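You operate a simulated robot arm through the tools that you are given. There is no shell and no other tool. Be economical: measure what you need, move in short steps, check, and stop when the job is done.

You are at the controls of a simulated two-armed robot. One attempt, no reset.

## Task
Pick up the yellow sign with one hand, pass it to the other hand and put it on the lower board of the grey table. Set down upright: yellow sign.

The check looks at the end state, three seconds after you hand in, the way a careful person would. Anything else that was tipped, shoved, dropped, spilled or broken makes it a failure.

## Robot
Two 7-joint arms with two-finger parallel grippers on one trunk, on a base that drives. Base frame: it is fixed to the floor where the robot stands at the start and does not move with it; the origin is under the middle of the robot, x ahead of it, y to its left, z up. Units: m, degrees, N and s.
The left shoulder is at the start at [0.11, 0.169, 1.367], the right one opposite. With the tool pointing down near the work surface each hand reaches from about 0.3 to 0.68 m from the robot's upright axis, wherever it stands, measured 20 degrees to its own side. Places, roughly: lower board of the grey table [-3.6, 0.1, 0.5]. Payload 1.57 kg a hand.
The tool frame of a hand sits at the grasp point between the pads (the TCP): z along the fingers, y along the line on which they close. The tips reach 0.03 m beyond it. Largest opening 0.08 m; finger width 0.017, thickness 0.012; the body of the gripper, 0.04 by 0.082 m, starts 0.08 m behind the TCP.
Orientation is told as [roll, pitch, yaw] about the base's x, y, z axes, in that order, counted from this pose: with the fingers straight down and closing along the base's y, the tool's x points along the base's -x, its y along +y and its z along -z.

## Interface
- The arms move only by the tool arm_command. It takes "left_moves", "right_moves" or both (then of equal length, played together; a hand with none holds still); each is a list of rows, each an object of numbers (a shift or turn left out is 0, a gripper value left out holds the last): "dx", "dy", "dz": the shift along the base's x, y, z in m; "rx", "ry", "rz": the turn, a rotation vector about the base's x, y, z in degrees; "gripper": the closure, from 0 (fully open) to 1 (shut). In form: [{"dx": .., "dy": .., "dz": .., "rx": .., "ry": .., "rz": .., "gripper": ..}, ...]. A call has 1 to 8 rows; each row shifts and turns the commanded pose from where the row before left it. Each row takes 0.2 s and may step no farther than 0.05 m and 8.6 degrees from the row before; otherwise, or with a gripper value out of range, the whole call is refused. A pose out of reach is approached as far as the arm can. The call stops where the force on the tool passes 40 N (or 10 N more than at its start, if that is more) or the arm is blocked; 0.2 s more then pass. The fingers move at their own pace (about 0.072 m/s each) and stop on an object; they squeeze with about 28 N. The grip force told is the motor's: it shows also when the fingers shut on nothing. Time passes only in rows, and 0.2 s behind the last, so rows that do not move let the fingers close. It gives the time, the measured TCP pose, the force on the tool (base axes), the opening and the grip force at its end, in the units of the frame above (readings bear some noise), with the torque about the TCP (base axes, N m) and any sound that the robot's microphone picked up.
- Cameras (640 x 400 px; columns grow to the right, rows downward): "scene" is now at [0.145, 0.0297, 1.5416]; the picture's right is [0.42, -0.91, 0.00], its down [-0.75, -0.34, -0.57] and it looks along [0.52, 0.24, -0.82] (base axes); focal length 253 px, centre (320, 200). "left" rides on the left gripper at [0.072, 0.007, -0.122] in its tool frame; the picture's right is [-0.09, 1.00, 0.00], its down [-0.84, -0.08, -0.54] and it looks along [-0.54, -0.05, 0.84] (tool axes); focal length 238 px, centre (320, 200). "right" rides on the right gripper at [0.072, -0.007, -0.122] in its tool frame; the picture's right is [0.09, 1.00, 0.00], its down [-0.84, 0.08, -0.54] and it looks along [-0.54, 0.05, 0.84] (tool axes); focal length 238 px, centre (320, 200). There is no depth. A picture from a camera that has moved, and an enlarged one, comes with that camera's place and axes in the base frame and with its lens.
- snapshot(camera): a new picture of that camera. No time passes.
- slide_trunk(by): slides the trunk up (or, below 0, down) by that many m; the arms and the scene camera ride with it, the base frame stays. It gives what a move gives, with no picture.
- roll_base(legs): drives the robot by 1 to 6 legs, each [ahead, left, turn to the left] in m, m and degrees, along the robot's own axes; the way and the turn of a leg run together, so that a leg with both is an arc; at most 1.5 m and 180 degrees a leg. The arms and the cameras ride along, it lands a little off, and it stops where it bumps. It gives what a move gives.
- aim_head(pan, tilt): turns the head with the scene camera to pan (to the left, within 86 degrees either way) and tilt (down, from -29 to 69), counted from straight ahead of the robot. It gives what a move gives.
- enlarge(camera, box): a new picture of the part [left, top, right, bottom] of that camera's present view, enlarged. No time passes.
- finish_job(): hands the job in; it is judged then, once.

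Go step by step. Nothing tells you exact positions but the pictures and the camera data: compare them with the known pose of the tool, close in by small moves and look again before you grip or let go. The budget is 120 turns and 100 pictures, counting those below and the enlarged ones. Unless the task says otherwise, let go and move clear before handing in, and close with one line.

The tools are called after "Emit:" as a command line: name --argument value ..., lists and objects as JSON in quotes. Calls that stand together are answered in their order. arm_command: Moves the arms, as the interface text tells. Its arguments: {"type":"object","properties":{"left_moves":{"type":"array","items":{"type":"object","properties":{"dx":{"type":"number"},"dy":{"type":"number"},"dz":{"type":"number"},"rx":{"type":"number"},"ry":{"type":"number"},"rz":{"type":"number"},"gripper":{"type":"number"}}}},"right_moves":{"type":"array","items":{"type":"object","properties":{"dx":{"type":"number"},"dy":{"type":"number"},"dz":{"type":"number"},"rx":{"type":"number"},"ry":{"type":"number"},"rz":{"type":"number"},"gripper":{"type":"number"}}}}},"required":[]} The other tools are called the same way: slide_trunk (by) slides the trunk up or down; roll_base (legs) drives the base; aim_head (pan, tilt) turns the head that bears the scene camera; snapshot (camera) takes a picture; enlarge (camera, box) takes an enlarged picture of a part of a camera's view; finish_job () hands the job in.

At the start:

```text
time_s: 0.0
left_ee_pos: [0.5256, 0.4754, 0.9062]
left_tool_rot: [0.0, 0.0, 0.0]
left_wrist_force: [-0.4, -0.6, -0.1]
left_torque: [0.02, 0.01, -0.02]
left_width: 0.08
left_finger_force: 0.1
right_ee_pos: [0.7102, -0.0373, 0.9347]
right_tool_rot: [0.0, 0.0, 0.0]
right_wrist_force: [-0.3, -0.2, -0.2]
right_torque: [0.03, -0.01, -0.01]
right_width: 0.08
right_finger_force: 0.1
trunk travel left (down, up): [-0.681, 0.209]
robot x, y, heading: [-0.0008, -0.0022, 0.1]
head pan, tilt: [24.6, 55.2]
```

scene: 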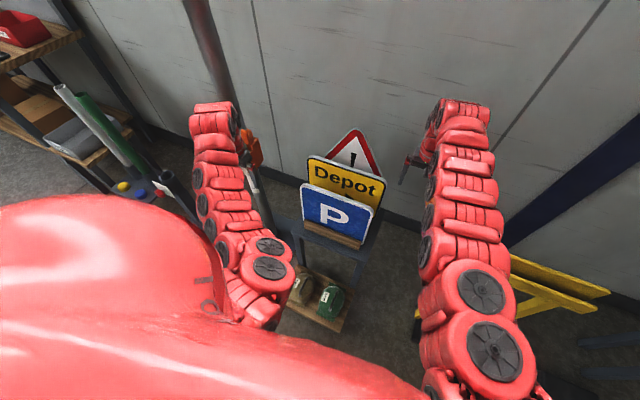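
right: 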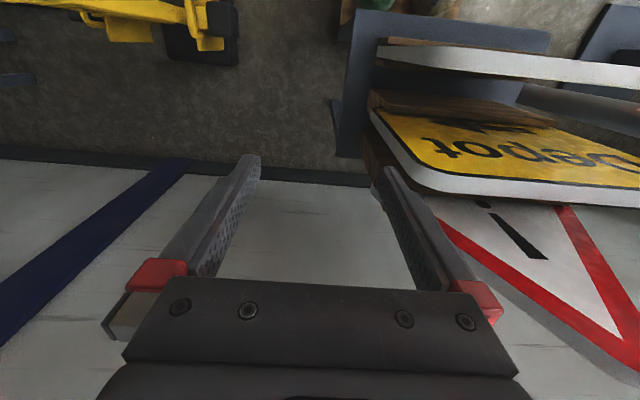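
left: 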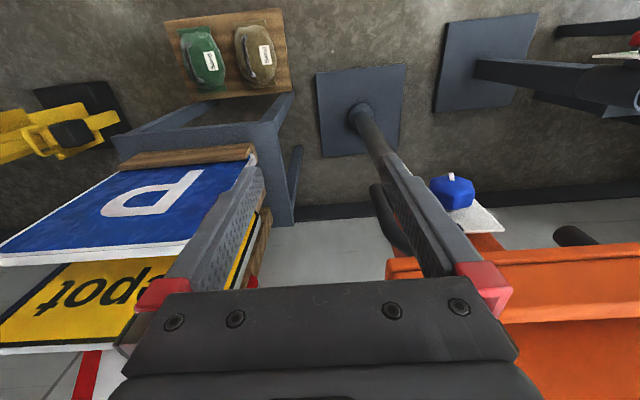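

I see three signs standing in a rack ahead of me: blue P in front, yellow Depot in the middle and a warning triangle behind. I'll look closer to measure them.

Emit:
enlarge --camera "scene" --box '[240, 110, 440, 340]'

Emit:
enlarge --camera "right" --box '[330, 0, 640, 400]'

Emit:
enlarge --camera "left" --box '[0, 100, 320, 400]'

```text
1.74 times, centred on (340, 225) of scene
camera zoom: at [0.145, 0.0297, 1.5416], right [0.42, -0.91, 0.0], down [-0.75, -0.34, -0.57], along [0.52, 0.24, -0.82], focal length 440 px, centre (285, 156)
```

zoom: 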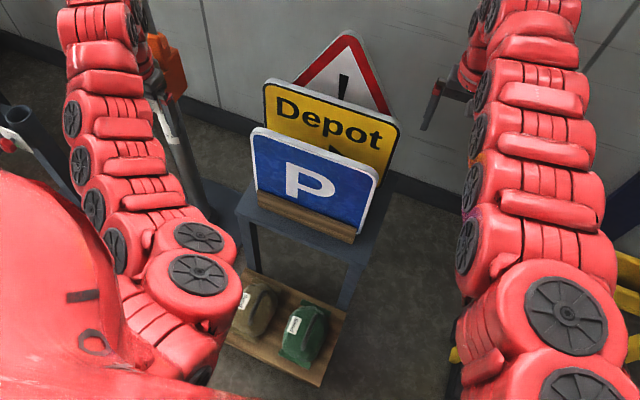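

```text
1.00 times, centred on (485, 200) of right (not enlarged: the box is as wide or as high as the picture)
camera zoom: at [0.6388, -0.0434, 1.0569], right [-0.09, 1.0, 0.0], down [0.84, 0.08, 0.54], along [0.54, 0.05, -0.84], focal length 238 px, centre (155, 200)
```

zoom: 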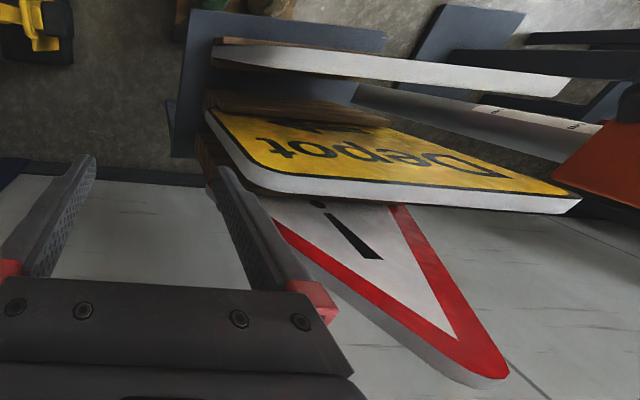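

```text
1.33 times, centred on (160, 250) of left
camera zoom: at [0.4539, 0.4837, 1.0299], right [0.09, 1.0, 0.0], down [0.84, -0.08, 0.54], along [0.54, -0.05, -0.84], focal length 318 px, centre (533, 133)
```

zoom: 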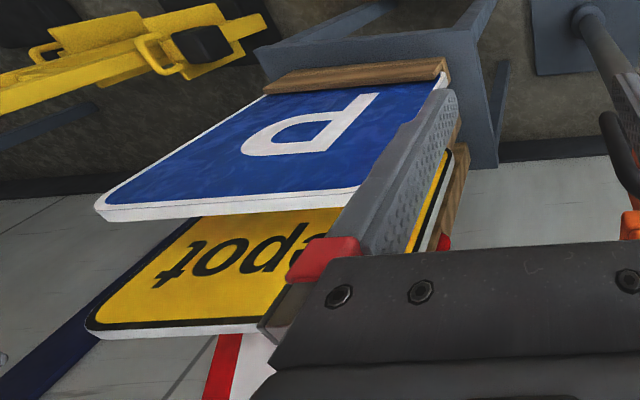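

The yellow sign's top edge runs from about (0.735, 0.056) to (0.713, 0.339) at z about 0.87. Next I'll look at how its bottom is held.

Emit:
enlarge --camera "left" --box '[180, 120, 300, 260]'

Emit:
enlarge --camera "right" --box '[340, 10, 540, 210]'

Emit:
enlarge --camera "scene" --box '[290, 120, 400, 260]'

```text
2.86 times, centred on (240, 190) of left
camera zoom: at [0.4539, 0.4837, 1.0299], right [0.09, 1.0, 0.0], down [0.84, -0.08, 0.54], along [0.54, -0.05, -0.84], focal length 681 px, centre (549, 229)
```

zoom: 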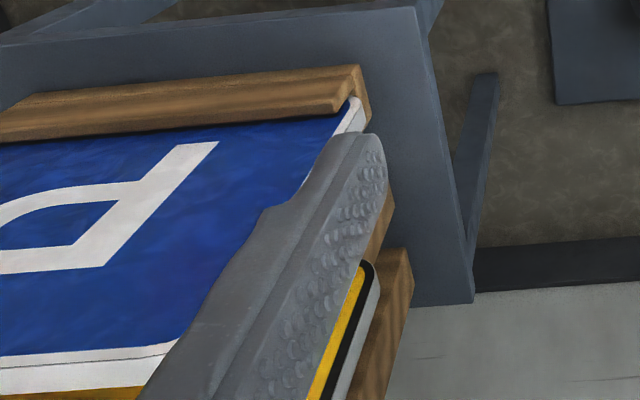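

```text
2.00 times, centred on (440, 110) of right
camera zoom: at [0.6388, -0.0434, 1.0569], right [-0.09, 1.0, 0.0], down [0.84, 0.08, 0.54], along [0.54, 0.05, -0.84], focal length 477 px, centre (80, 380)
```

zoom: 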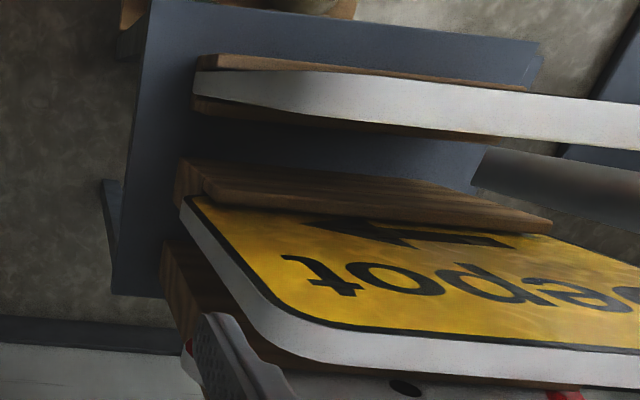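

```text
2.86 times, centred on (345, 190) of scene
camera zoom: at [0.145, 0.0297, 1.5416], right [0.42, -0.91, 0.0], down [-0.75, -0.34, -0.57], along [0.52, 0.24, -0.82], focal length 724 px, centre (249, 229)
```

zoom: 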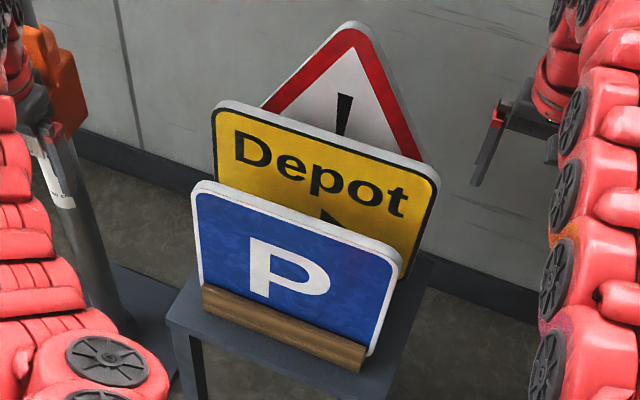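

The signs stand in slotted wooden blocks about 8 cm apart, and the yellow one stands almost vertical. The left hand will pick it from the top with its fingers closing along x. First I raise and turn the left hand, and move the right hand aside.

Emit:
arm_command --left_moves '[{"dz": 0.04}, {"dz": 0.04}, {"dz": 0.04, "rz": -8.5}, {"dz": 0.03, "rz": -8.5}, {"rz": -8.5, "dy": -0.02}, {"rz": -8.5, "dy": -0.02}, {"rz": -8.5, "dy": -0.02}, {"rz": -8.5, "dy": -0.02}]' --right_moves '[{"dz": 0.02, "dy": -0.02}, {"dy": -0.03}, {"dy": -0.03}, {"dy": -0.03}, {"dy": -0.03}, {"dx": -0.02}, {"dx": -0.02}, {"dx": -0.02}]'

Emit:
arm_command --left_moves '[{"rz": -8.5, "dy": -0.02}, {"rz": -8.5, "dy": -0.02}, {"rz": -8.5, "dy": -0.02}, {"rz": -8.5, "dy": -0.02}, {"rz": -5, "dy": -0.02}, {"dx": 0.03}, {"dx": 0.03}, {"dx": 0.03}]'

Emit:
snapshot --camera "left"

Emit:
snapshot --camera "scene"

```text
time_s: 1.8
left_ee_pos: [0.6103, 0.4182, 1.0458]
left_tool_rot: [-0.4, -0.2, -47.0]
left_wrist_force: [0.3, -0.4, 0.8]
left_torque: [0.05, -0.03, 0.04]
left_width: 0.0801
left_finger_force: 0.0
left hand out of reach, approached as far as the arm can: row 1, 2, 7
right_ee_pos: [0.6497, -0.1812, 0.9556]
right_tool_rot: [0.2, 0.1, 0.0]
right_wrist_force: [0.4, -0.9, -0.5]
right_torque: [0.02, -0.01, 0.0]
right_width: 0.0799
right_finger_force: 0.1
trunk travel left (down, up): [-0.681, 0.209]
robot x, y, heading: [-0.0009, -0.0045, 0.1]
head pan, tilt: [24.6, 55.2]
```

```text
time_s: 3.6
left_ee_pos: [0.7012, 0.3256, 1.0463]
left_tool_rot: [-0.5, -0.4, -85.9]
left_wrist_force: [0.4, 0.0, -0.9]
left_torque: [-0.04, -0.02, -0.03]
left_width: 0.0801
left_finger_force: 0.0
left hand out of reach, approached as far as the arm can: row 5, 8
right_ee_pos: [0.6505, -0.1775, 0.9543]
right_tool_rot: [0.0, 0.2, 0.0]
right_wrist_force: [0.1, 0.6, -0.7]
right_torque: [0.01, 0.01, -0.02]
right_width: 0.0801
right_finger_force: 0.2
trunk travel left (down, up): [-0.681, 0.209]
robot x, y, heading: [0.0007, 0.0002, -0.3]
head pan, tilt: [24.6, 55.2]
```

```text
90 pictures are left
camera left: at [0.7034, 0.3994, 1.1689], right [1.0, -0.02, -0.01], down [-0.01, -0.84, 0.55], along [-0.02, -0.55, -0.84], focal length 238 px, centre (320, 200)
```

left: 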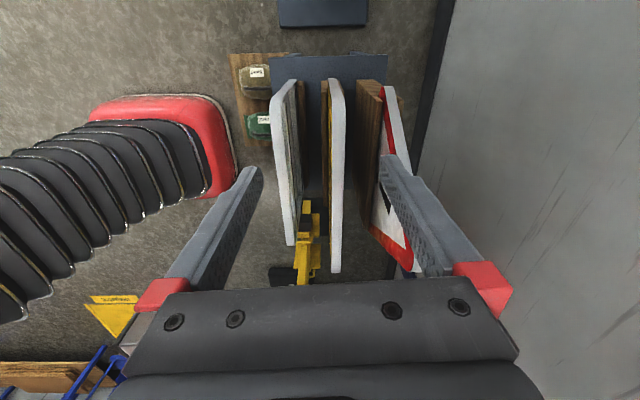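

```text
89 pictures are left
camera scene: at [0.1455, 0.0301, 1.5415], right [0.42, -0.91, 0.0], down [-0.75, -0.34, -0.57], along [0.52, 0.24, -0.82], focal length 253 px, centre (320, 200)
```

scene: 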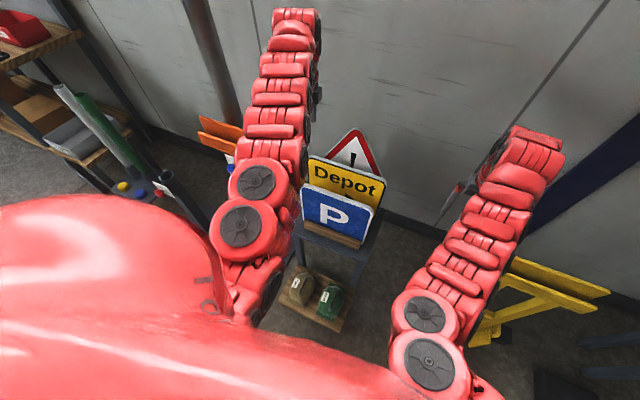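

The yellow sign's top sits at x≈0.72, parallel to y, with clear gaps on both sides. I'll move the left hand above its middle.

Emit:
arm_command --left_moves '[{"dx": 0.01, "dy": -0.03, "rz": -2}, {"dx": 0.009, "dy": -0.03, "rz": -2}, {"dy": -0.035}, {"dy": -0.033}, {"dz": -0.03}, {"dz": -0.03}, {}]'

Emit:
snapshot --camera "left"

Emit:
snapshot --camera "right"

```text
time_s: 5.2
left_ee_pos: [0.7181, 0.1981, 0.9871]
left_tool_rot: [-0.5, -0.3, -89.8]
left_wrist_force: [-0.2, -0.3, -0.6]
left_torque: [-0.01, -0.02, 0.0]
left_width: 0.0801
left_finger_force: 0.0
right_ee_pos: [0.6506, -0.1774, 0.9538]
right_tool_rot: [0.0, 0.1, 0.0]
right_wrist_force: [0.3, -0.2, 0.9]
right_torque: [0.0, 0.04, -0.03]
right_width: 0.0797
right_finger_force: 0.2
trunk travel left (down, up): [-0.681, 0.209]
robot x, y, heading: [0.0046, 0.0012, -0.2]
head pan, tilt: [24.6, 55.2]
```

```text
88 pictures are left
camera left: at [0.7262, 0.2719, 1.1089], right [1.0, -0.09, -0.01], down [-0.07, -0.83, 0.55], along [-0.06, -0.55, -0.84], focal length 238 px, centre (320, 200)
```

left: 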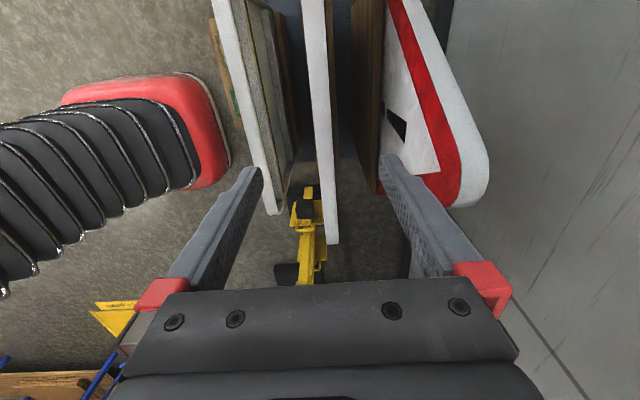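

```text
87 pictures are left
camera right: at [0.5785, -0.1837, 1.0767], right [-0.09, 1.0, 0.0], down [0.84, 0.08, 0.54], along [0.54, 0.05, -0.84], focal length 238 px, centre (320, 200)
```

right: 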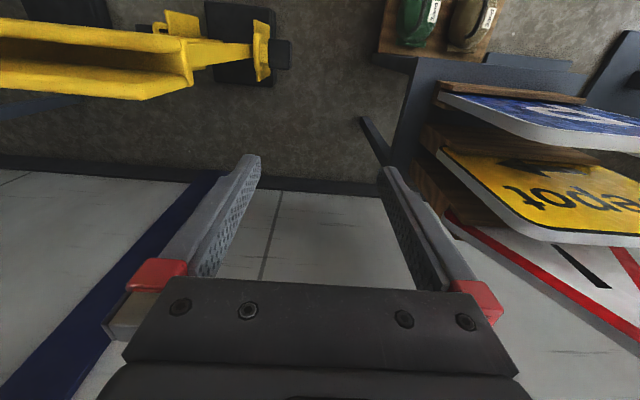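

The fingers straddle the yellow sign's top at x≈0.718, centred on the tool. I descend in steps.

Emit:
arm_command --left_moves '[{"dz": -0.03}, {"dz": -0.03}, {"dz": -0.03}, {}]'

Emit:
snapshot --camera "left"

Emit:
enlarge --camera "scene" --box '[240, 90, 440, 250]'

```text
time_s: 6.2
left_ee_pos: [0.7186, 0.1985, 0.8967]
left_tool_rot: [-0.5, -0.4, -89.9]
left_wrist_force: [0.0, -0.1, -0.5]
left_torque: [-0.03, 0.01, 0.01]
left_width: 0.08
left_finger_force: 0.2
right_ee_pos: [0.6514, -0.1781, 0.9537]
right_tool_rot: [0.0, -0.1, 0.0]
right_wrist_force: [0.3, 0.3, -0.5]
right_torque: [0.01, -0.03, 0.02]
right_width: 0.0799
right_finger_force: 0.0
trunk travel left (down, up): [-0.681, 0.209]
robot x, y, heading: [0.0013, 0.0001, 0.1]
head pan, tilt: [24.6, 55.2]
```

```text
86 pictures are left
camera left: at [0.7264, 0.2725, 1.0193], right [1.0, -0.09, -0.01], down [-0.07, -0.83, 0.55], along [-0.06, -0.55, -0.84], focal length 238 px, centre (320, 200)
```

left: 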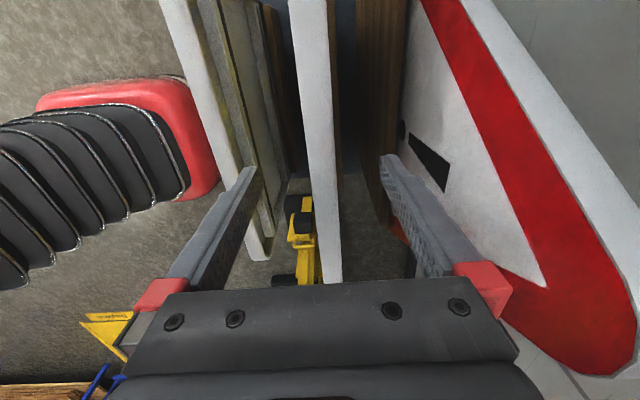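

```text
2.50 times, centred on (340, 170) of scene
camera zoom: at [0.1445, 0.0297, 1.5417], right [0.42, -0.91, 0.0], down [-0.75, -0.34, -0.57], along [0.52, 0.24, -0.82], focal length 633 px, centre (270, 275)
```

zoom: 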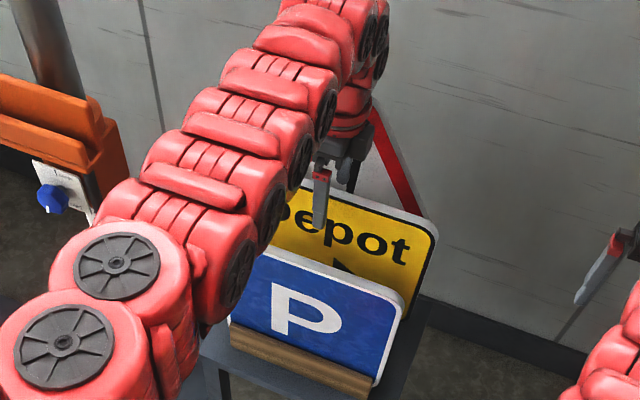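

Clearances look fine and there is no contact. I lower another 4.5 cm and grip.

Emit:
arm_command --left_moves '[{"dz": -0.015}, {"dz": -0.015}, {"dz": -0.015}, {}]'

Emit:
arm_command --left_moves '[{"gripper": 0.5}, {"gripper": 0.8}, {"gripper": 1}, {}, {}]'

Emit:
snapshot --camera "left"

```text
time_s: 7.2
left_ee_pos: [0.7129, 0.1976, 0.86]
left_tool_rot: [-0.6, -0.4, -89.8]
left_wrist_force: [-0.6, 0.1, 0.9]
left_torque: [0.02, 0.01, -0.02]
left_width: 0.0802
left_finger_force: 0.0
left hand out of reach, approached as far as the arm can: row 2, 3
right_ee_pos: [0.6497, -0.1779, 0.9537]
right_tool_rot: [0.0, -0.1, 0.0]
right_wrist_force: [-0.5, -0.5, 0.3]
right_torque: [-0.02, -0.01, 0.01]
right_width: 0.0798
right_finger_force: 0.1
trunk travel left (down, up): [-0.681, 0.209]
robot x, y, heading: [0.0002, 0.0012, -0.1]
head pan, tilt: [24.6, 55.2]
```

```text
time_s: 8.4
left_ee_pos: [0.7164, 0.1969, 0.8606]
left_tool_rot: [-0.3, -0.3, -90.0]
left_wrist_force: [11.7, 0.0, 0.8]
left_torque: [-0.08, -1.81, -0.01]
left_width: 0.0165
left_finger_force: 28.3
right_ee_pos: [0.6515, -0.1767, 0.954]
right_tool_rot: [0.0, 0.1, -0.1]
right_wrist_force: [-0.1, -0.5, -0.5]
right_torque: [0.02, 0.03, -0.01]
right_width: 0.0801
right_finger_force: 0.1
trunk travel left (down, up): [-0.681, 0.209]
robot x, y, heading: [-0.0007, 0.0034, -0.3]
head pan, tilt: [24.6, 55.2]
```

```text
84 pictures are left
camera left: at [0.7226, 0.2715, 0.9824], right [1.0, -0.09, -0.01], down [-0.07, -0.83, 0.55], along [-0.05, -0.55, -0.84], focal length 238 px, centre (320, 200)
```

left: 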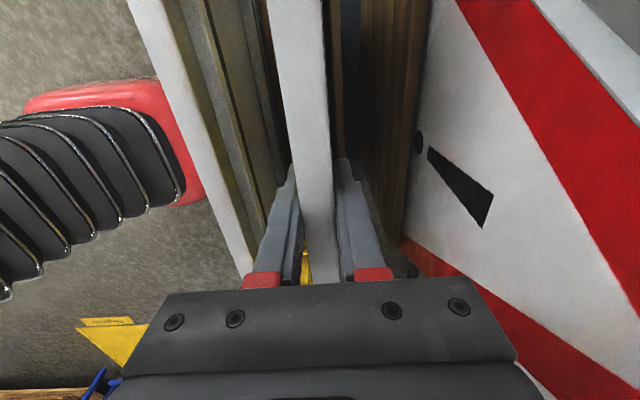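

The sign is gripped, 16.5 mm thick. I lift it straight with the trunk, starting with a small step.

Emit:
slide_trunk --by 0.02

Emit:
enlarge --camera "scene" --box '[240, 90, 440, 250]'

Emit:
snapshot --camera "right"

```text
time_s: 9.1
left_ee_pos: [0.7147, 0.1966, 0.8797]
left_tool_rot: [-0.4, -0.5, -89.9]
left_wrist_force: [8.7, -0.3, -2.1]
left_torque: [0.06, -1.66, 0.09]
left_width: 0.0167
left_finger_force: 28.1
right_ee_pos: [0.651, -0.1779, 0.9743]
right_tool_rot: [-0.1, 0.1, 0.0]
right_wrist_force: [0.4, -0.4, -0.6]
right_torque: [0.01, -0.01, 0.0]
right_width: 0.08
right_finger_force: 0.0
trunk travel left (down, up): [-0.701, 0.189]
robot x, y, heading: [-0.0043, 0.0042, -0.1]
head pan, tilt: [24.6, 55.2]
```

```text
2.50 times, centred on (340, 170) of scene
camera zoom: at [0.1466, 0.0297, 1.5616], right [0.42, -0.91, 0.0], down [-0.75, -0.34, -0.57], along [0.52, 0.24, -0.82], focal length 633 px, centre (270, 275)
```

zoom: 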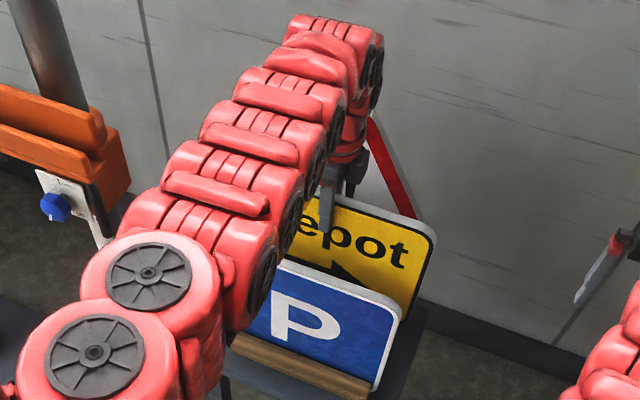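

```text
82 pictures are left
camera right: at [0.5798, -0.1835, 1.096], right [-0.09, 1.0, 0.0], down [0.84, 0.08, 0.54], along [0.54, 0.05, -0.84], focal length 238 px, centre (320, 200)
```

right: 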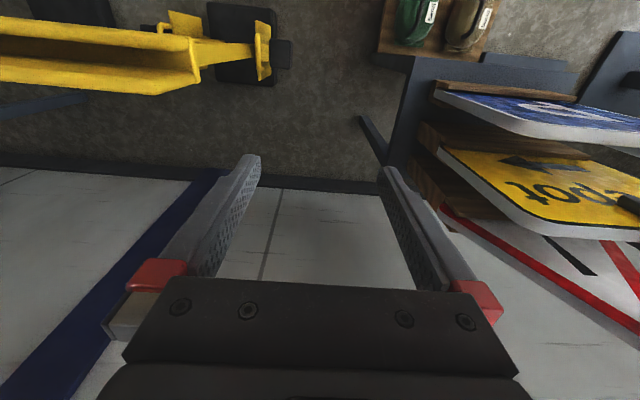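

The sign is rising but still has a side load from the slot. I relieve that by moving the arm back into reach as I lift.

Emit:
arm_command --left_moves '[{"dz": 0.01, "dx": 0.001}, {"dz": 0.01}, {}]'

Emit:
enlarge --camera "right" --box '[400, 60, 640, 260]'

```text
time_s: 9.9
left_ee_pos: [0.7156, 0.1961, 0.8998]
left_tool_rot: [-0.6, -0.5, -89.9]
left_wrist_force: [8.7, -0.6, -4.9]
left_torque: [0.1, -1.74, 0.0]
left_width: 0.0161
left_finger_force: 28.4
right_ee_pos: [0.6518, -0.1776, 0.9739]
right_tool_rot: [-0.1, 0.2, 0.0]
right_wrist_force: [0.2, 0.7, -0.4]
right_torque: [-0.03, 0.01, -0.02]
right_width: 0.0802
right_finger_force: 0.0
trunk travel left (down, up): [-0.701, 0.189]
robot x, y, heading: [0.0028, -0.0015, -0.1]
head pan, tilt: [24.6, 55.2]
```

```text
2.00 times, centred on (520, 160) of right
camera zoom: at [0.5798, -0.1836, 1.0959], right [-0.09, 1.0, 0.0], down [0.84, 0.08, 0.54], along [0.54, 0.05, -0.84], focal length 477 px, centre (-80, 280)
```

zoom: 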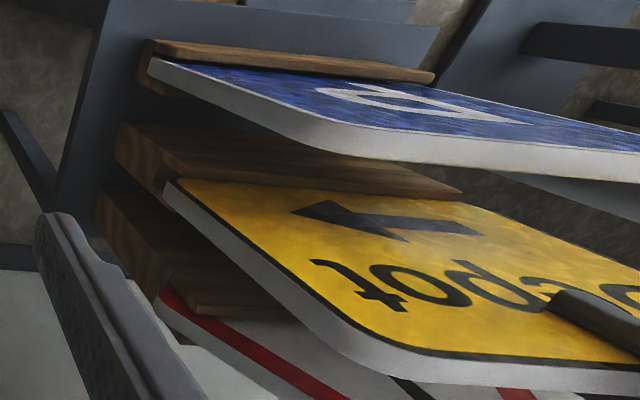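

The sign is sliding out of the slot and the load is steady. I continue lifting.

Emit:
arm_command --left_moves '[{"dz": 0.01}, {"dz": 0.01}, {"dz": 0.01}, {}]'

Emit:
enlarge --camera "right" --box '[400, 60, 640, 260]'

```text
time_s: 10.9
left_ee_pos: [0.7132, 0.1968, 0.9288]
left_tool_rot: [-0.7, -0.4, -89.8]
left_wrist_force: [0.1, -0.1, -5.8]
left_torque: [0.02, -0.02, 0.03]
left_width: 0.0156
left_finger_force: 28.3
right_ee_pos: [0.6492, -0.1769, 0.9742]
right_tool_rot: [0.0, 0.1, 0.0]
right_wrist_force: [-0.1, -0.8, -0.1]
right_torque: [-0.01, 0.01, 0.02]
right_width: 0.0799
right_finger_force: 0.1
trunk travel left (down, up): [-0.701, 0.189]
robot x, y, heading: [0.0005, -0.0012, -0.1]
head pan, tilt: [24.6, 55.2]
```

```text
2.00 times, centred on (520, 160) of right
camera zoom: at [0.5792, -0.1834, 1.0963], right [-0.09, 1.0, 0.0], down [0.84, 0.08, 0.54], along [0.54, 0.05, -0.84], focal length 477 px, centre (-80, 280)
```

zoom: 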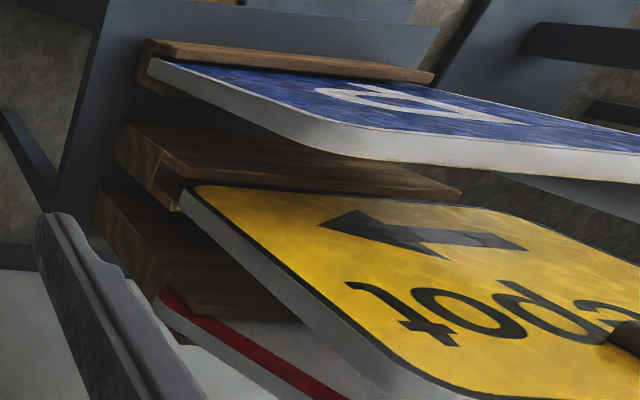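

The sign is free of its slot and weighs about 0.6 kg; the block stays behind. I lift well clear of the neighbours.

Emit:
arm_command --left_moves '[{"dz": 0.025}, {"dz": 0.025}, {"dz": 0.025}, {"dz": 0.025}, {"dz": 0.025}, {}]'

Emit:
slide_trunk --by 0.17

Emit:
snapshot --camera "right"

Emit:
snapshot --camera "scene"

```text
time_s: 12.3
left_ee_pos: [0.7153, 0.1971, 1.0539]
left_tool_rot: [-0.5, -0.4, -89.8]
left_wrist_force: [-0.2, 0.6, -6.0]
left_torque: [0.0, 0.0, 0.0]
left_width: 0.0157
left_finger_force: 27.7
right_ee_pos: [0.6515, -0.1774, 0.9734]
right_tool_rot: [0.0, 0.2, 0.0]
right_wrist_force: [-0.1, -0.8, -0.9]
right_torque: [0.01, 0.02, -0.04]
right_width: 0.0801
right_finger_force: 0.1
trunk travel left (down, up): [-0.701, 0.189]
robot x, y, heading: [-0.0035, 0.0003, -0.1]
head pan, tilt: [24.6, 55.2]
```

```text
time_s: 14.2
left_ee_pos: [0.715, 0.1976, 1.2231]
left_tool_rot: [-0.4, -0.5, -89.8]
left_wrist_force: [0.9, -1.0, -6.1]
left_torque: [0.02, -0.02, -0.02]
left_width: 0.0157
left_finger_force: 27.7
right_ee_pos: [0.6504, -0.1767, 1.1432]
right_tool_rot: [0.0, 0.1, 0.0]
right_wrist_force: [0.2, -0.5, -0.8]
right_torque: [-0.01, 0.02, 0.01]
right_width: 0.0799
right_finger_force: 0.1
trunk travel left (down, up): [-0.871, 0.019]
robot x, y, heading: [0.0, 0.0041, 0.0]
head pan, tilt: [24.6, 55.2]
```

```text
79 pictures are left
camera right: at [0.5797, -0.1834, 1.2661], right [-0.09, 1.0, 0.0], down [0.84, 0.08, 0.54], along [0.54, 0.05, -0.84], focal length 238 px, centre (320, 200)
```

right: 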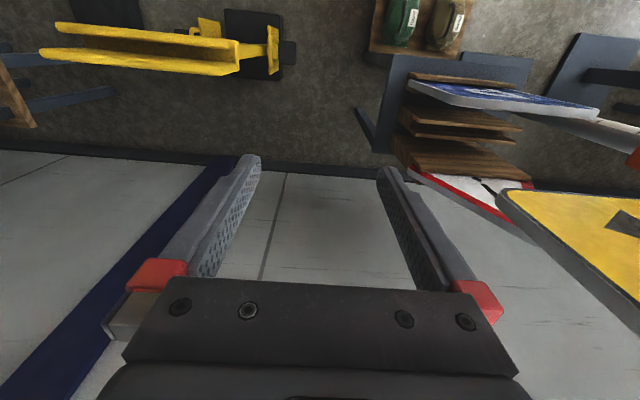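

```text
78 pictures are left
camera scene: at [0.1463, 0.03, 1.7314], right [0.42, -0.91, 0.0], down [-0.75, -0.34, -0.57], along [0.52, 0.24, -0.82], focal length 253 px, centre (320, 200)
```

scene: 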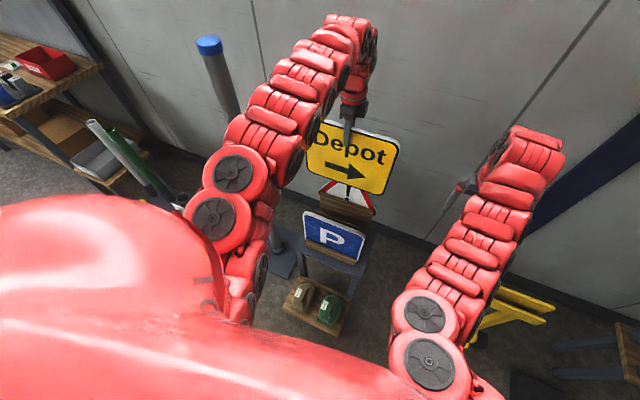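

The sign is clear, with its bottom at z≈1.01. Before driving I look around to both sides.

Emit:
aim_head --pan 86 --tilt 25

Emit:
snapshot --camera "scene"

Emit:
aim_head --pan -86 --tilt 25

Emit:
snapshot --camera "scene"

```text
time_s: 15.5
left_ee_pos: [0.7147, 0.1971, 1.224]
left_tool_rot: [-0.4, -0.4, -89.9]
left_wrist_force: [-0.3, -0.5, -5.1]
left_torque: [0.01, 0.02, 0.02]
left_width: 0.0157
left_finger_force: 27.9
right_ee_pos: [0.6507, -0.1775, 1.1442]
right_tool_rot: [0.1, 0.1, 0.2]
right_wrist_force: [0.4, 0.6, -0.6]
right_torque: [-0.02, -0.01, 0.02]
right_width: 0.08
right_finger_force: 0.0
trunk travel left (down, up): [-0.871, 0.019]
robot x, y, heading: [-0.0043, -0.0005, -0.2]
head pan, tilt: [85.9, 25.0]
```

```text
77 pictures are left
camera scene: at [0.0875, 0.0919, 1.7758], right [1.0, -0.07, 0.0], down [-0.03, -0.42, -0.91], along [0.06, 0.9, -0.42], focal length 253 px, centre (320, 200)
```

scene: 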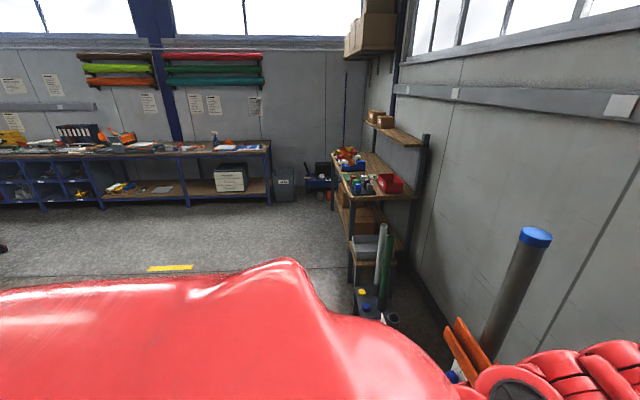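

```text
time_s: 18.1
left_ee_pos: [0.7152, 0.1961, 1.2227]
left_tool_rot: [-0.6, -0.4, -89.8]
left_wrist_force: [0.1, 0.4, -6.3]
left_torque: [0.02, -0.02, 0.0]
left_width: 0.0157
left_finger_force: 28.3
right_ee_pos: [0.6514, -0.178, 1.1441]
right_tool_rot: [-0.2, 0.2, 0.0]
right_wrist_force: [-0.3, 0.3, -0.3]
right_torque: [0.0, 0.01, 0.01]
right_width: 0.0802
right_finger_force: 0.0
trunk travel left (down, up): [-0.871, 0.019]
robot x, y, heading: [0.0018, 0.004, -0.1]
head pan, tilt: [-85.9, 25.0]
```

```text
76 pictures are left
camera scene: at [0.0873, -0.0919, 1.7759], right [-1.0, -0.07, 0.0], down [-0.03, 0.42, -0.91], along [0.06, -0.9, -0.42], focal length 253 px, centre (320, 200)
```

scene: 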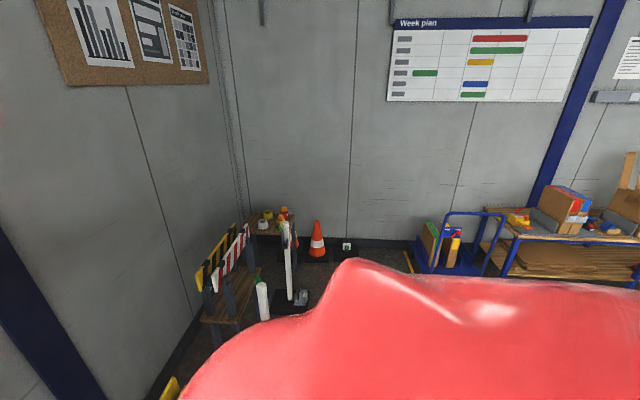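

The surroundings look open. I back off 0.6 m and then turn left 90° to look toward the target.

Emit:
roll_base --legs '[[-0.6, 0, 0]]'

Emit:
roll_base --legs '[[0, 0, 90]]'

Emit:
aim_head --pan 70 --tilt 20

Emit:
snapshot --camera "scene"

```text
time_s: 21.5
left_ee_pos: [0.1089, 0.1985, 1.223]
left_tool_rot: [-0.6, -0.4, -89.7]
left_wrist_force: [0.2, 0.2, -5.8]
left_torque: [0.05, -0.01, 0.0]
left_width: 0.0158
left_finger_force: 28.2
right_ee_pos: [0.0458, -0.1763, 1.1442]
right_tool_rot: [0.0, 0.1, 0.1]
right_wrist_force: [0.2, 0.4, 0.3]
right_torque: [0.0, 0.01, -0.01]
right_width: 0.0799
right_finger_force: 0.0
trunk travel left (down, up): [-0.871, 0.019]
robot x, y, heading: [-0.6074, -0.0001, 0.2]
head pan, tilt: [-85.9, 25.0]
```

```text
time_s: 25.8
left_ee_pos: [-0.8153, 0.7091, 1.2229]
left_tool_rot: [-0.6, -0.5, 1.1]
left_wrist_force: [1.1, -0.4, 0.3]
left_torque: [0.02, 0.03, -0.01]
left_width: 0.0
left_finger_force: 21.4
right_ee_pos: [-0.4387, 0.6527, 1.1449]
right_tool_rot: [0.1, 0.0, 91.0]
right_wrist_force: [0.4, 0.7, -0.5]
right_torque: [-0.01, 0.04, -0.04]
right_width: 0.08
right_finger_force: 0.1
trunk travel left (down, up): [-0.871, 0.019]
robot x, y, heading: [-0.6062, 0.001, 90.7]
head pan, tilt: [-85.9, 25.0]
```

```text
time_s: 28.2
left_ee_pos: [-0.8143, 0.7114, 1.225]
left_tool_rot: [-0.5, -0.4, 1.1]
left_wrist_force: [-0.4, 0.1, 1.3]
left_torque: [0.04, 0.01, -0.02]
left_width: 0.0
left_finger_force: 21.4
right_ee_pos: [-0.4391, 0.6516, 1.1436]
right_tool_rot: [0.1, 0.0, 90.9]
right_wrist_force: [-0.3, 0.2, 0.0]
right_torque: [0.0, 0.0, 0.0]
right_width: 0.0798
right_finger_force: 0.1
trunk travel left (down, up): [-0.871, 0.019]
robot x, y, heading: [-0.604, -0.0015, 91.0]
head pan, tilt: [70.0, 20.0]
```

```text
75 pictures are left
camera scene: at [-0.6957, 0.11, 1.784], right [0.33, 0.95, 0.0], down [0.32, -0.11, -0.94], along [-0.89, 0.31, -0.34], focal length 253 px, centre (320, 200)
```

scene: 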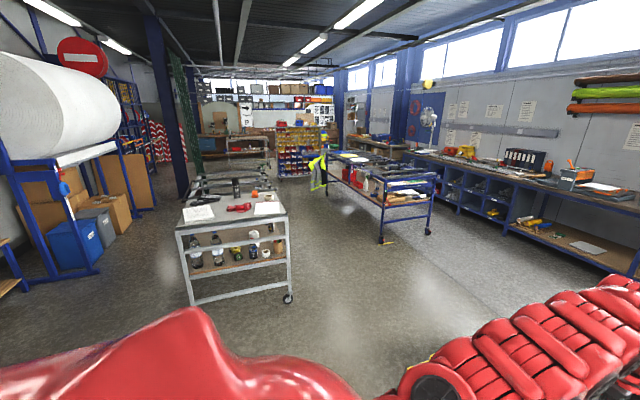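

The sign slipped out during the turn (left width reads 0). I need to find where it fell.

Emit:
aim_head --pan 0 --tilt 60

Emit:
snapshot --camera "scene"

Emit:
aim_head --pan -70 --tilt 50

Emit:
snapshot --camera "scene"

Emit:
snapshot --camera "left"

```text
time_s: 29.6
left_ee_pos: [-0.8152, 0.7104, 1.2241]
left_tool_rot: [-0.6, -0.4, 1.1]
left_wrist_force: [-0.2, 0.4, 0.0]
left_torque: [-0.01, 0.01, -0.02]
left_width: 0.0002
left_finger_force: 21.3
right_ee_pos: [-0.4382, 0.6519, 1.1439]
right_tool_rot: [0.0, 0.0, 90.8]
right_wrist_force: [-0.3, 0.5, 0.7]
right_torque: [0.01, -0.01, 0.05]
right_width: 0.0803
right_finger_force: 0.0
trunk travel left (down, up): [-0.871, 0.019]
robot x, y, heading: [-0.6099, -0.0035, 91.1]
head pan, tilt: [0.0, 60.0]
```

```text
74 pictures are left
camera scene: at [-0.6089, 0.1462, 1.7259], right [1.0, 0.02, 0.0], down [0.02, -0.87, -0.5], along [-0.01, 0.5, -0.87], focal length 253 px, centre (320, 200)
```

scene: 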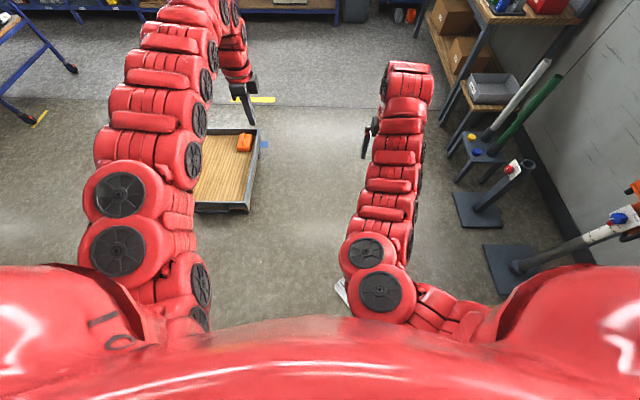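

```text
time_s: 31.0
left_ee_pos: [-0.8139, 0.7095, 1.2239]
left_tool_rot: [-0.5, -0.4, 1.0]
left_wrist_force: [0.2, -1.0, -0.5]
left_torque: [0.0, 0.01, 0.03]
left_width: 0.0
left_finger_force: 20.9
right_ee_pos: [-0.4398, 0.6508, 1.1446]
right_tool_rot: [0.0, 0.0, 90.9]
right_wrist_force: [0.0, 0.4, 0.3]
right_torque: [-0.02, 0.01, 0.01]
right_width: 0.08
right_finger_force: 0.1
trunk travel left (down, up): [-0.871, 0.019]
robot x, y, heading: [-0.6056, 0.0019, 91.0]
head pan, tilt: [-70.0, 50.0]
```

```text
73 pictures are left
camera scene: at [-0.5358, 0.1072, 1.7384], right [0.36, -0.93, 0.0], down [-0.72, -0.27, -0.64], along [0.6, 0.23, -0.77], focal length 253 px, centre (320, 200)
```

scene: 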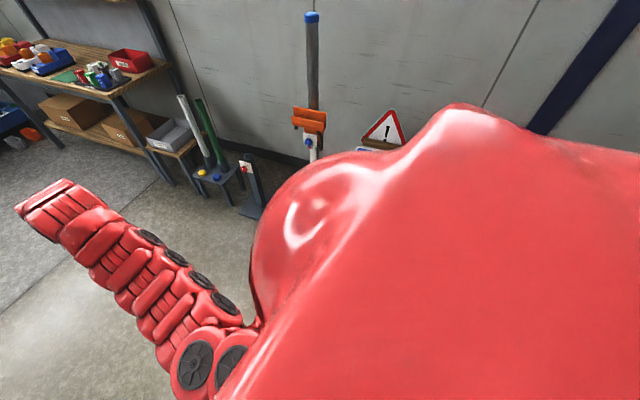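

```text
72 pictures are left
camera left: at [-0.8872, 0.7178, 1.3464], right [0.07, 1.0, -0.01], down [0.83, -0.06, 0.55], along [0.55, -0.05, -0.84], focal length 238 px, centre (320, 200)
```

left: 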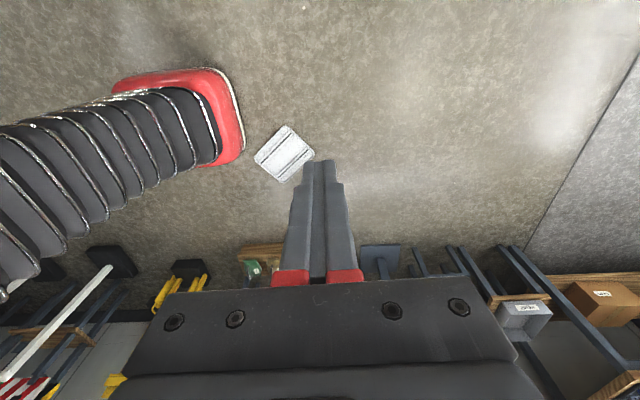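

The sign lies flat, face down, on the floor near (-0.36, 0.45), and shows two strips on its back. I look closer.

Emit:
enlarge --camera "left" --box '[245, 115, 325, 195]'

Emit:
snapshot --camera "right"

```text
5.00 times, centred on (285, 155) of left
camera zoom: at [-0.8872, 0.7178, 1.3464], right [0.07, 1.0, -0.01], down [0.83, -0.06, 0.55], along [0.55, -0.05, -0.84], focal length 1192 px, centre (495, 425)
```

zoom: 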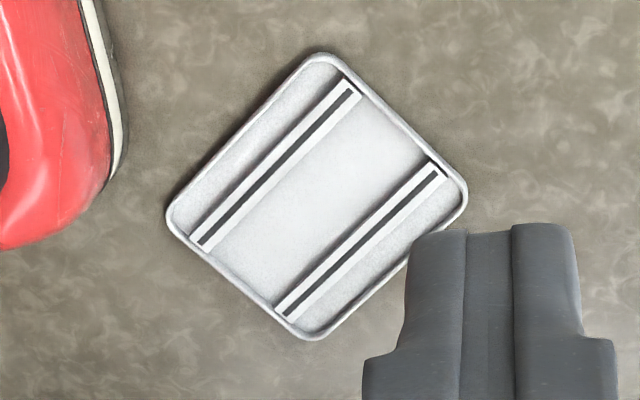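

```text
70 pictures are left
camera right: at [-0.4306, 0.5814, 1.2666], right [-0.99, -0.11, 0.0], down [-0.09, 0.84, 0.54], along [-0.06, 0.54, -0.84], focal length 238 px, centre (320, 200)
```

right: 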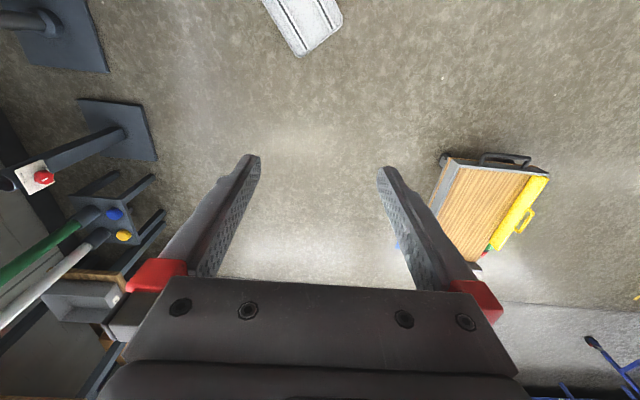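

The back has a raised rim and two ribs running along the sign's width, so the fingers can straddle a rib from above. The right hand suits this: it turns to close across the ribs and moves above the nearer one, at about (-0.39, 0.41), before the trunk goes down.

Emit:
arm_command --right_moves '[{"dy": -0.03, "rz": 8.1}, {"dy": -0.03, "rz": 8.1, "dx": 0.008}, {"dy": -0.03, "rz": 8.1, "dx": 0.008}, {"dy": -0.03, "rz": 8.1, "dx": 0.008}, {"dy": -0.03, "rz": 8.1, "dx": 0.008}, {"dy": -0.03, "dx": 0.008}, {"dy": -0.03, "dx": 0.008}, {"dy": -0.03}]' --left_moves '[{"gripper": 0.5}, {"gripper": 0}, {}, {}, {}, {}, {}, {}]'

Emit:
slide_trunk --by -0.6

Emit:
snapshot --camera "right"

Emit:
aim_head --pan -20 --tilt 60

Emit:
snapshot --camera "scene"

```text
time_s: 32.8
left_ee_pos: [-0.8134, 0.7088, 1.2253]
left_tool_rot: [-0.5, -0.4, 1.1]
left_wrist_force: [0.0, -1.0, -0.1]
left_torque: [0.01, -0.01, 0.01]
left_width: 0.0804
left_finger_force: 0.0
right_ee_pos: [-0.4173, 0.4251, 1.0577]
right_tool_rot: [0.1, 0.0, 131.6]
right_wrist_force: [-0.1, 0.2, 0.0]
right_torque: [0.02, -0.02, -0.03]
right_width: 0.0801
right_finger_force: 0.1
right hand out of reach, approached as far as the arm can: row 1, 2, 3, 4
trunk travel left (down, up): [-0.871, 0.019]
robot x, y, heading: [-0.608, -0.0004, 91.1]
head pan, tilt: [-70.0, 50.0]
```

```text
refused: -0.6 is not a number from -0.4 to 0.4
```

```text
69 pictures are left
camera right: at [-0.3652, 0.3758, 1.179], right [-0.68, -0.73, 0.0], down [-0.61, 0.58, 0.54], along [-0.4, 0.37, -0.84], focal length 238 px, centre (320, 200)
```

right: 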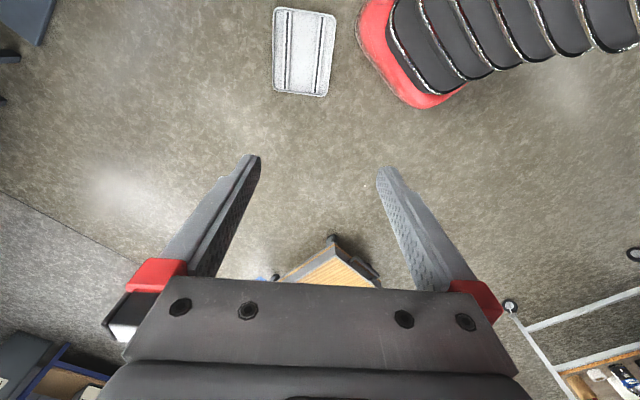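

```text
time_s: 34.0
left_ee_pos: [-0.8144, 0.71, 1.2246]
left_tool_rot: [-0.5, -0.3, 1.2]
left_wrist_force: [-0.1, -0.3, 0.7]
left_torque: [-0.02, 0.04, -0.02]
left_width: 0.08
left_finger_force: 0.1
right_ee_pos: [-0.4192, 0.4263, 1.057]
right_tool_rot: [0.0, 0.1, 131.5]
right_wrist_force: [0.3, -0.3, 0.5]
right_torque: [0.02, 0.01, 0.0]
right_width: 0.0802
right_finger_force: 0.1
trunk travel left (down, up): [-0.871, 0.019]
robot x, y, heading: [-0.6065, -0.0015, 90.9]
head pan, tilt: [-20.0, 60.0]
```

```text
68 pictures are left
camera scene: at [-0.5857, 0.1423, 1.7259], right [0.94, -0.33, 0.0], down [-0.28, -0.82, -0.5], along [0.16, 0.47, -0.87], focal length 253 px, centre (320, 200)
```

scene: 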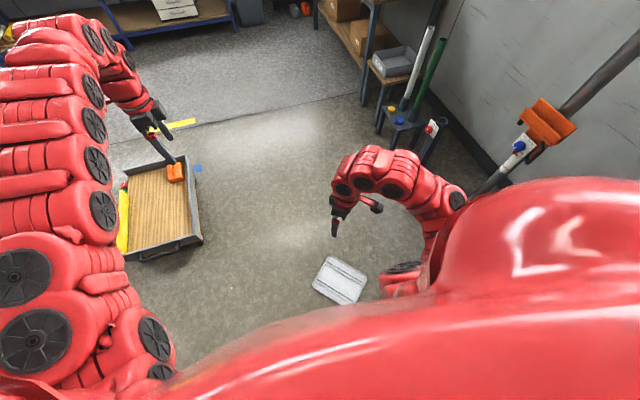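

The sign is confirmed at about (-0.343, 0.443). I lower the trunk in two steps.

Emit:
slide_trunk --by -0.4

Emit:
slide_trunk --by -0.3

Emit:
snapshot --camera "right"

Emit:
snapshot --camera "left"

```text
time_s: 37.8
left_ee_pos: [-0.813, 0.7097, 0.8247]
left_tool_rot: [-0.4, -0.4, 1.1]
left_wrist_force: [-0.7, 0.5, -0.4]
left_torque: [0.0, 0.04, 0.01]
left_width: 0.0798
left_finger_force: 0.1
right_ee_pos: [-0.4187, 0.4255, 0.6573]
right_tool_rot: [0.0, 0.0, 131.5]
right_wrist_force: [-0.3, -0.2, -0.4]
right_torque: [-0.01, -0.01, -0.01]
right_width: 0.0801
right_finger_force: 0.0
trunk travel left (down, up): [-0.471, 0.419]
robot x, y, heading: [-0.6055, -0.0028, 90.9]
head pan, tilt: [-20.0, 60.0]
```

```text
time_s: 40.8
left_ee_pos: [-0.8141, 0.7102, 0.5242]
left_tool_rot: [-0.5, -0.4, 1.1]
left_wrist_force: [-0.1, 0.2, 0.5]
left_torque: [0.03, 0.02, 0.0]
left_width: 0.08
left_finger_force: 0.0
right_ee_pos: [-0.4186, 0.4255, 0.3573]
right_tool_rot: [-0.1, 0.0, 131.5]
right_wrist_force: [0.3, 0.0, 1.0]
right_torque: [0.04, -0.03, 0.01]
right_width: 0.08
right_finger_force: 0.1
trunk travel left (down, up): [-0.171, 0.719]
robot x, y, heading: [-0.6093, -0.0043, 91.0]
head pan, tilt: [-20.0, 60.0]
```

```text
67 pictures are left
camera right: at [-0.3653, 0.3769, 0.4789], right [-0.69, -0.73, 0.0], down [-0.61, 0.58, 0.54], along [-0.39, 0.37, -0.84], focal length 238 px, centre (320, 200)
```

right: 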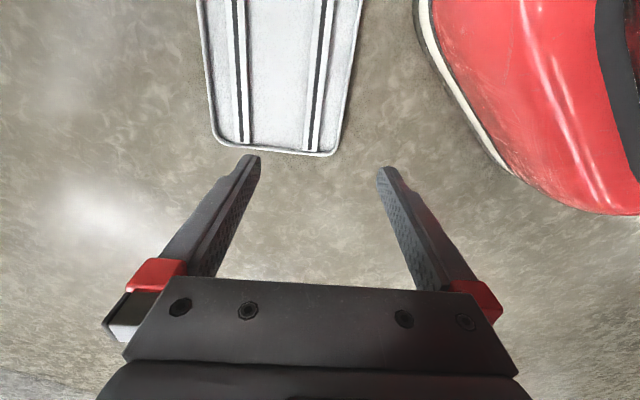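

```text
66 pictures are left
camera left: at [-0.8871, 0.7176, 0.6466], right [0.07, 1.0, -0.01], down [0.83, -0.06, 0.55], along [0.55, -0.05, -0.84], focal length 238 px, centre (320, 200)
```

left: 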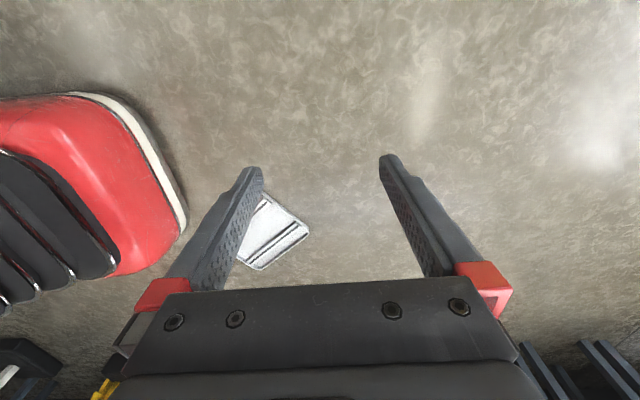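

I align the right hand over rib 1's middle, near (-0.401, 0.412), partly close the gripper to fit between rib and rim, and lower.

Emit:
arm_command --right_moves '[{"dx": 0.018, "dy": -0.0135, "rz": -2, "gripper": 0.4}, {}, {}]'

Emit:
slide_trunk --by -0.16

Emit:
arm_command --right_moves '[{"dz": -0.04}, {"dz": -0.04}, {"dz": -0.02}, {}]'

Emit:
snapshot --camera "right"

```text
time_s: 41.6
left_ee_pos: [-0.8143, 0.7104, 0.5244]
left_tool_rot: [-0.5, -0.4, 1.1]
left_wrist_force: [0.3, 0.4, -0.5]
left_torque: [0.01, 0.04, 0.01]
left_width: 0.0802
left_finger_force: 0.1
right_ee_pos: [-0.3996, 0.4127, 0.3578]
right_tool_rot: [0.0, 0.0, 129.5]
right_wrist_force: [0.0, -0.5, 0.2]
right_torque: [0.0, 0.04, 0.0]
right_width: 0.048
right_finger_force: 0.1
trunk travel left (down, up): [-0.171, 0.719]
robot x, y, heading: [-0.6078, 0.0028, 91.0]
head pan, tilt: [-20.0, 60.0]
```

```text
time_s: 43.5
left_ee_pos: [-0.8134, 0.7109, 0.3646]
left_tool_rot: [-0.5, -0.4, 1.1]
left_wrist_force: [0.0, 0.3, 0.5]
left_torque: [-0.02, -0.02, -0.05]
left_width: 0.0803
left_finger_force: 0.0
right_ee_pos: [-0.3997, 0.4106, 0.1978]
right_tool_rot: [0.0, 0.1, 129.4]
right_wrist_force: [0.0, -0.6, -1.1]
right_torque: [-0.01, 0.0, 0.0]
right_width: 0.048
right_finger_force: 0.1
trunk travel left (down, up): [-0.011, 0.879]
robot x, y, heading: [-0.6046, 0.0014, 91.0]
head pan, tilt: [-20.0, 60.0]
```

```text
time_s: 44.5
left_ee_pos: [-0.8138, 0.7123, 0.364]
left_tool_rot: [-0.7, -0.4, 1.2]
left_wrist_force: [0.2, -0.4, 0.0]
left_torque: [0.01, -0.01, 0.0]
left_width: 0.0802
left_finger_force: 0.0
right_ee_pos: [-0.3997, 0.413, 0.0967]
right_tool_rot: [0.1, 0.3, 129.5]
right_wrist_force: [0.2, 0.4, 0.1]
right_torque: [0.03, -0.02, -0.01]
right_width: 0.0481
right_finger_force: 0.0
trunk travel left (down, up): [-0.011, 0.879]
robot x, y, heading: [-0.6055, 0.0034, 91.2]
head pan, tilt: [-20.0, 60.0]
```

```text
65 pictures are left
camera right: at [-0.3493, 0.3619, 0.2193], right [-0.71, -0.7, 0.0], down [-0.59, 0.6, 0.54], along [-0.38, 0.38, -0.84], focal length 238 px, centre (320, 200)
```

right: 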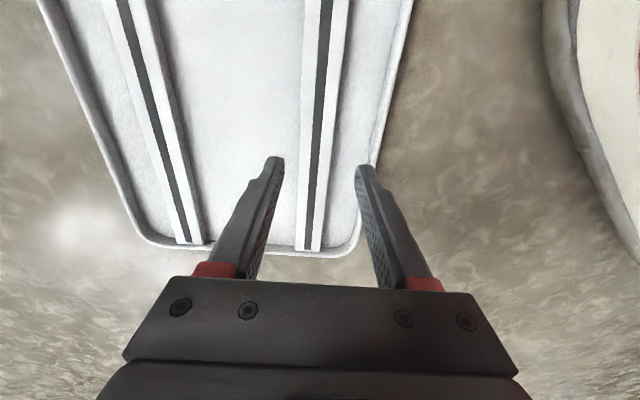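

The rib is aligned and about 3 mm off centre. I correct that and go lower.

Emit:
arm_command --right_moves '[{"dx": 0.002, "dy": 0.002, "dz": -0.025}, {"dz": -0.02}, {}]'

Emit:
enlarge --camera "right" --box '[220, 60, 420, 290]'

```text
time_s: 45.2
left_ee_pos: [-0.8118, 0.7145, 0.3518]
left_tool_rot: [-1.8, 0.1, 1.2]
left_wrist_force: [0.1, -0.1, 0.7]
left_torque: [0.05, -0.03, -0.02]
left_width: 0.0803
left_finger_force: 0.0
right_ee_pos: [-0.3989, 0.4172, 0.0447]
right_tool_rot: [0.9, 0.3, 129.4]
right_wrist_force: [0.6, -0.5, 0.2]
right_torque: [-0.02, -0.02, 0.0]
right_width: 0.0478
right_finger_force: 0.0
trunk travel left (down, up): [-0.011, 0.879]
robot x, y, heading: [-0.6025, 0.0015, 90.8]
head pan, tilt: [-20.0, 60.0]
```

```text
1.74 times, centred on (320, 175) of right
camera zoom: at [-0.346, 0.3681, 0.1675], right [-0.71, -0.7, 0.02], down [-0.59, 0.6, 0.54], along [-0.39, 0.37, -0.84], focal length 414 px, centre (320, 244)
```

zoom: 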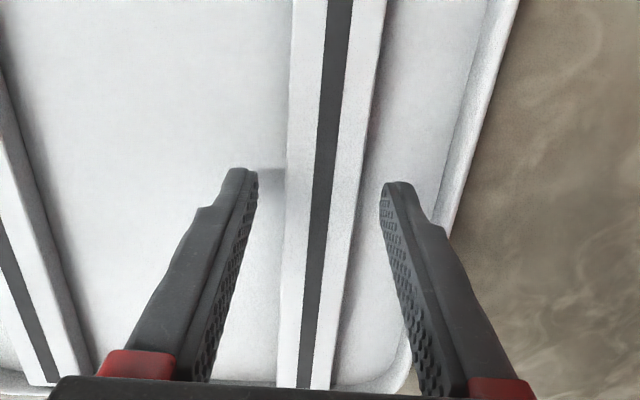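

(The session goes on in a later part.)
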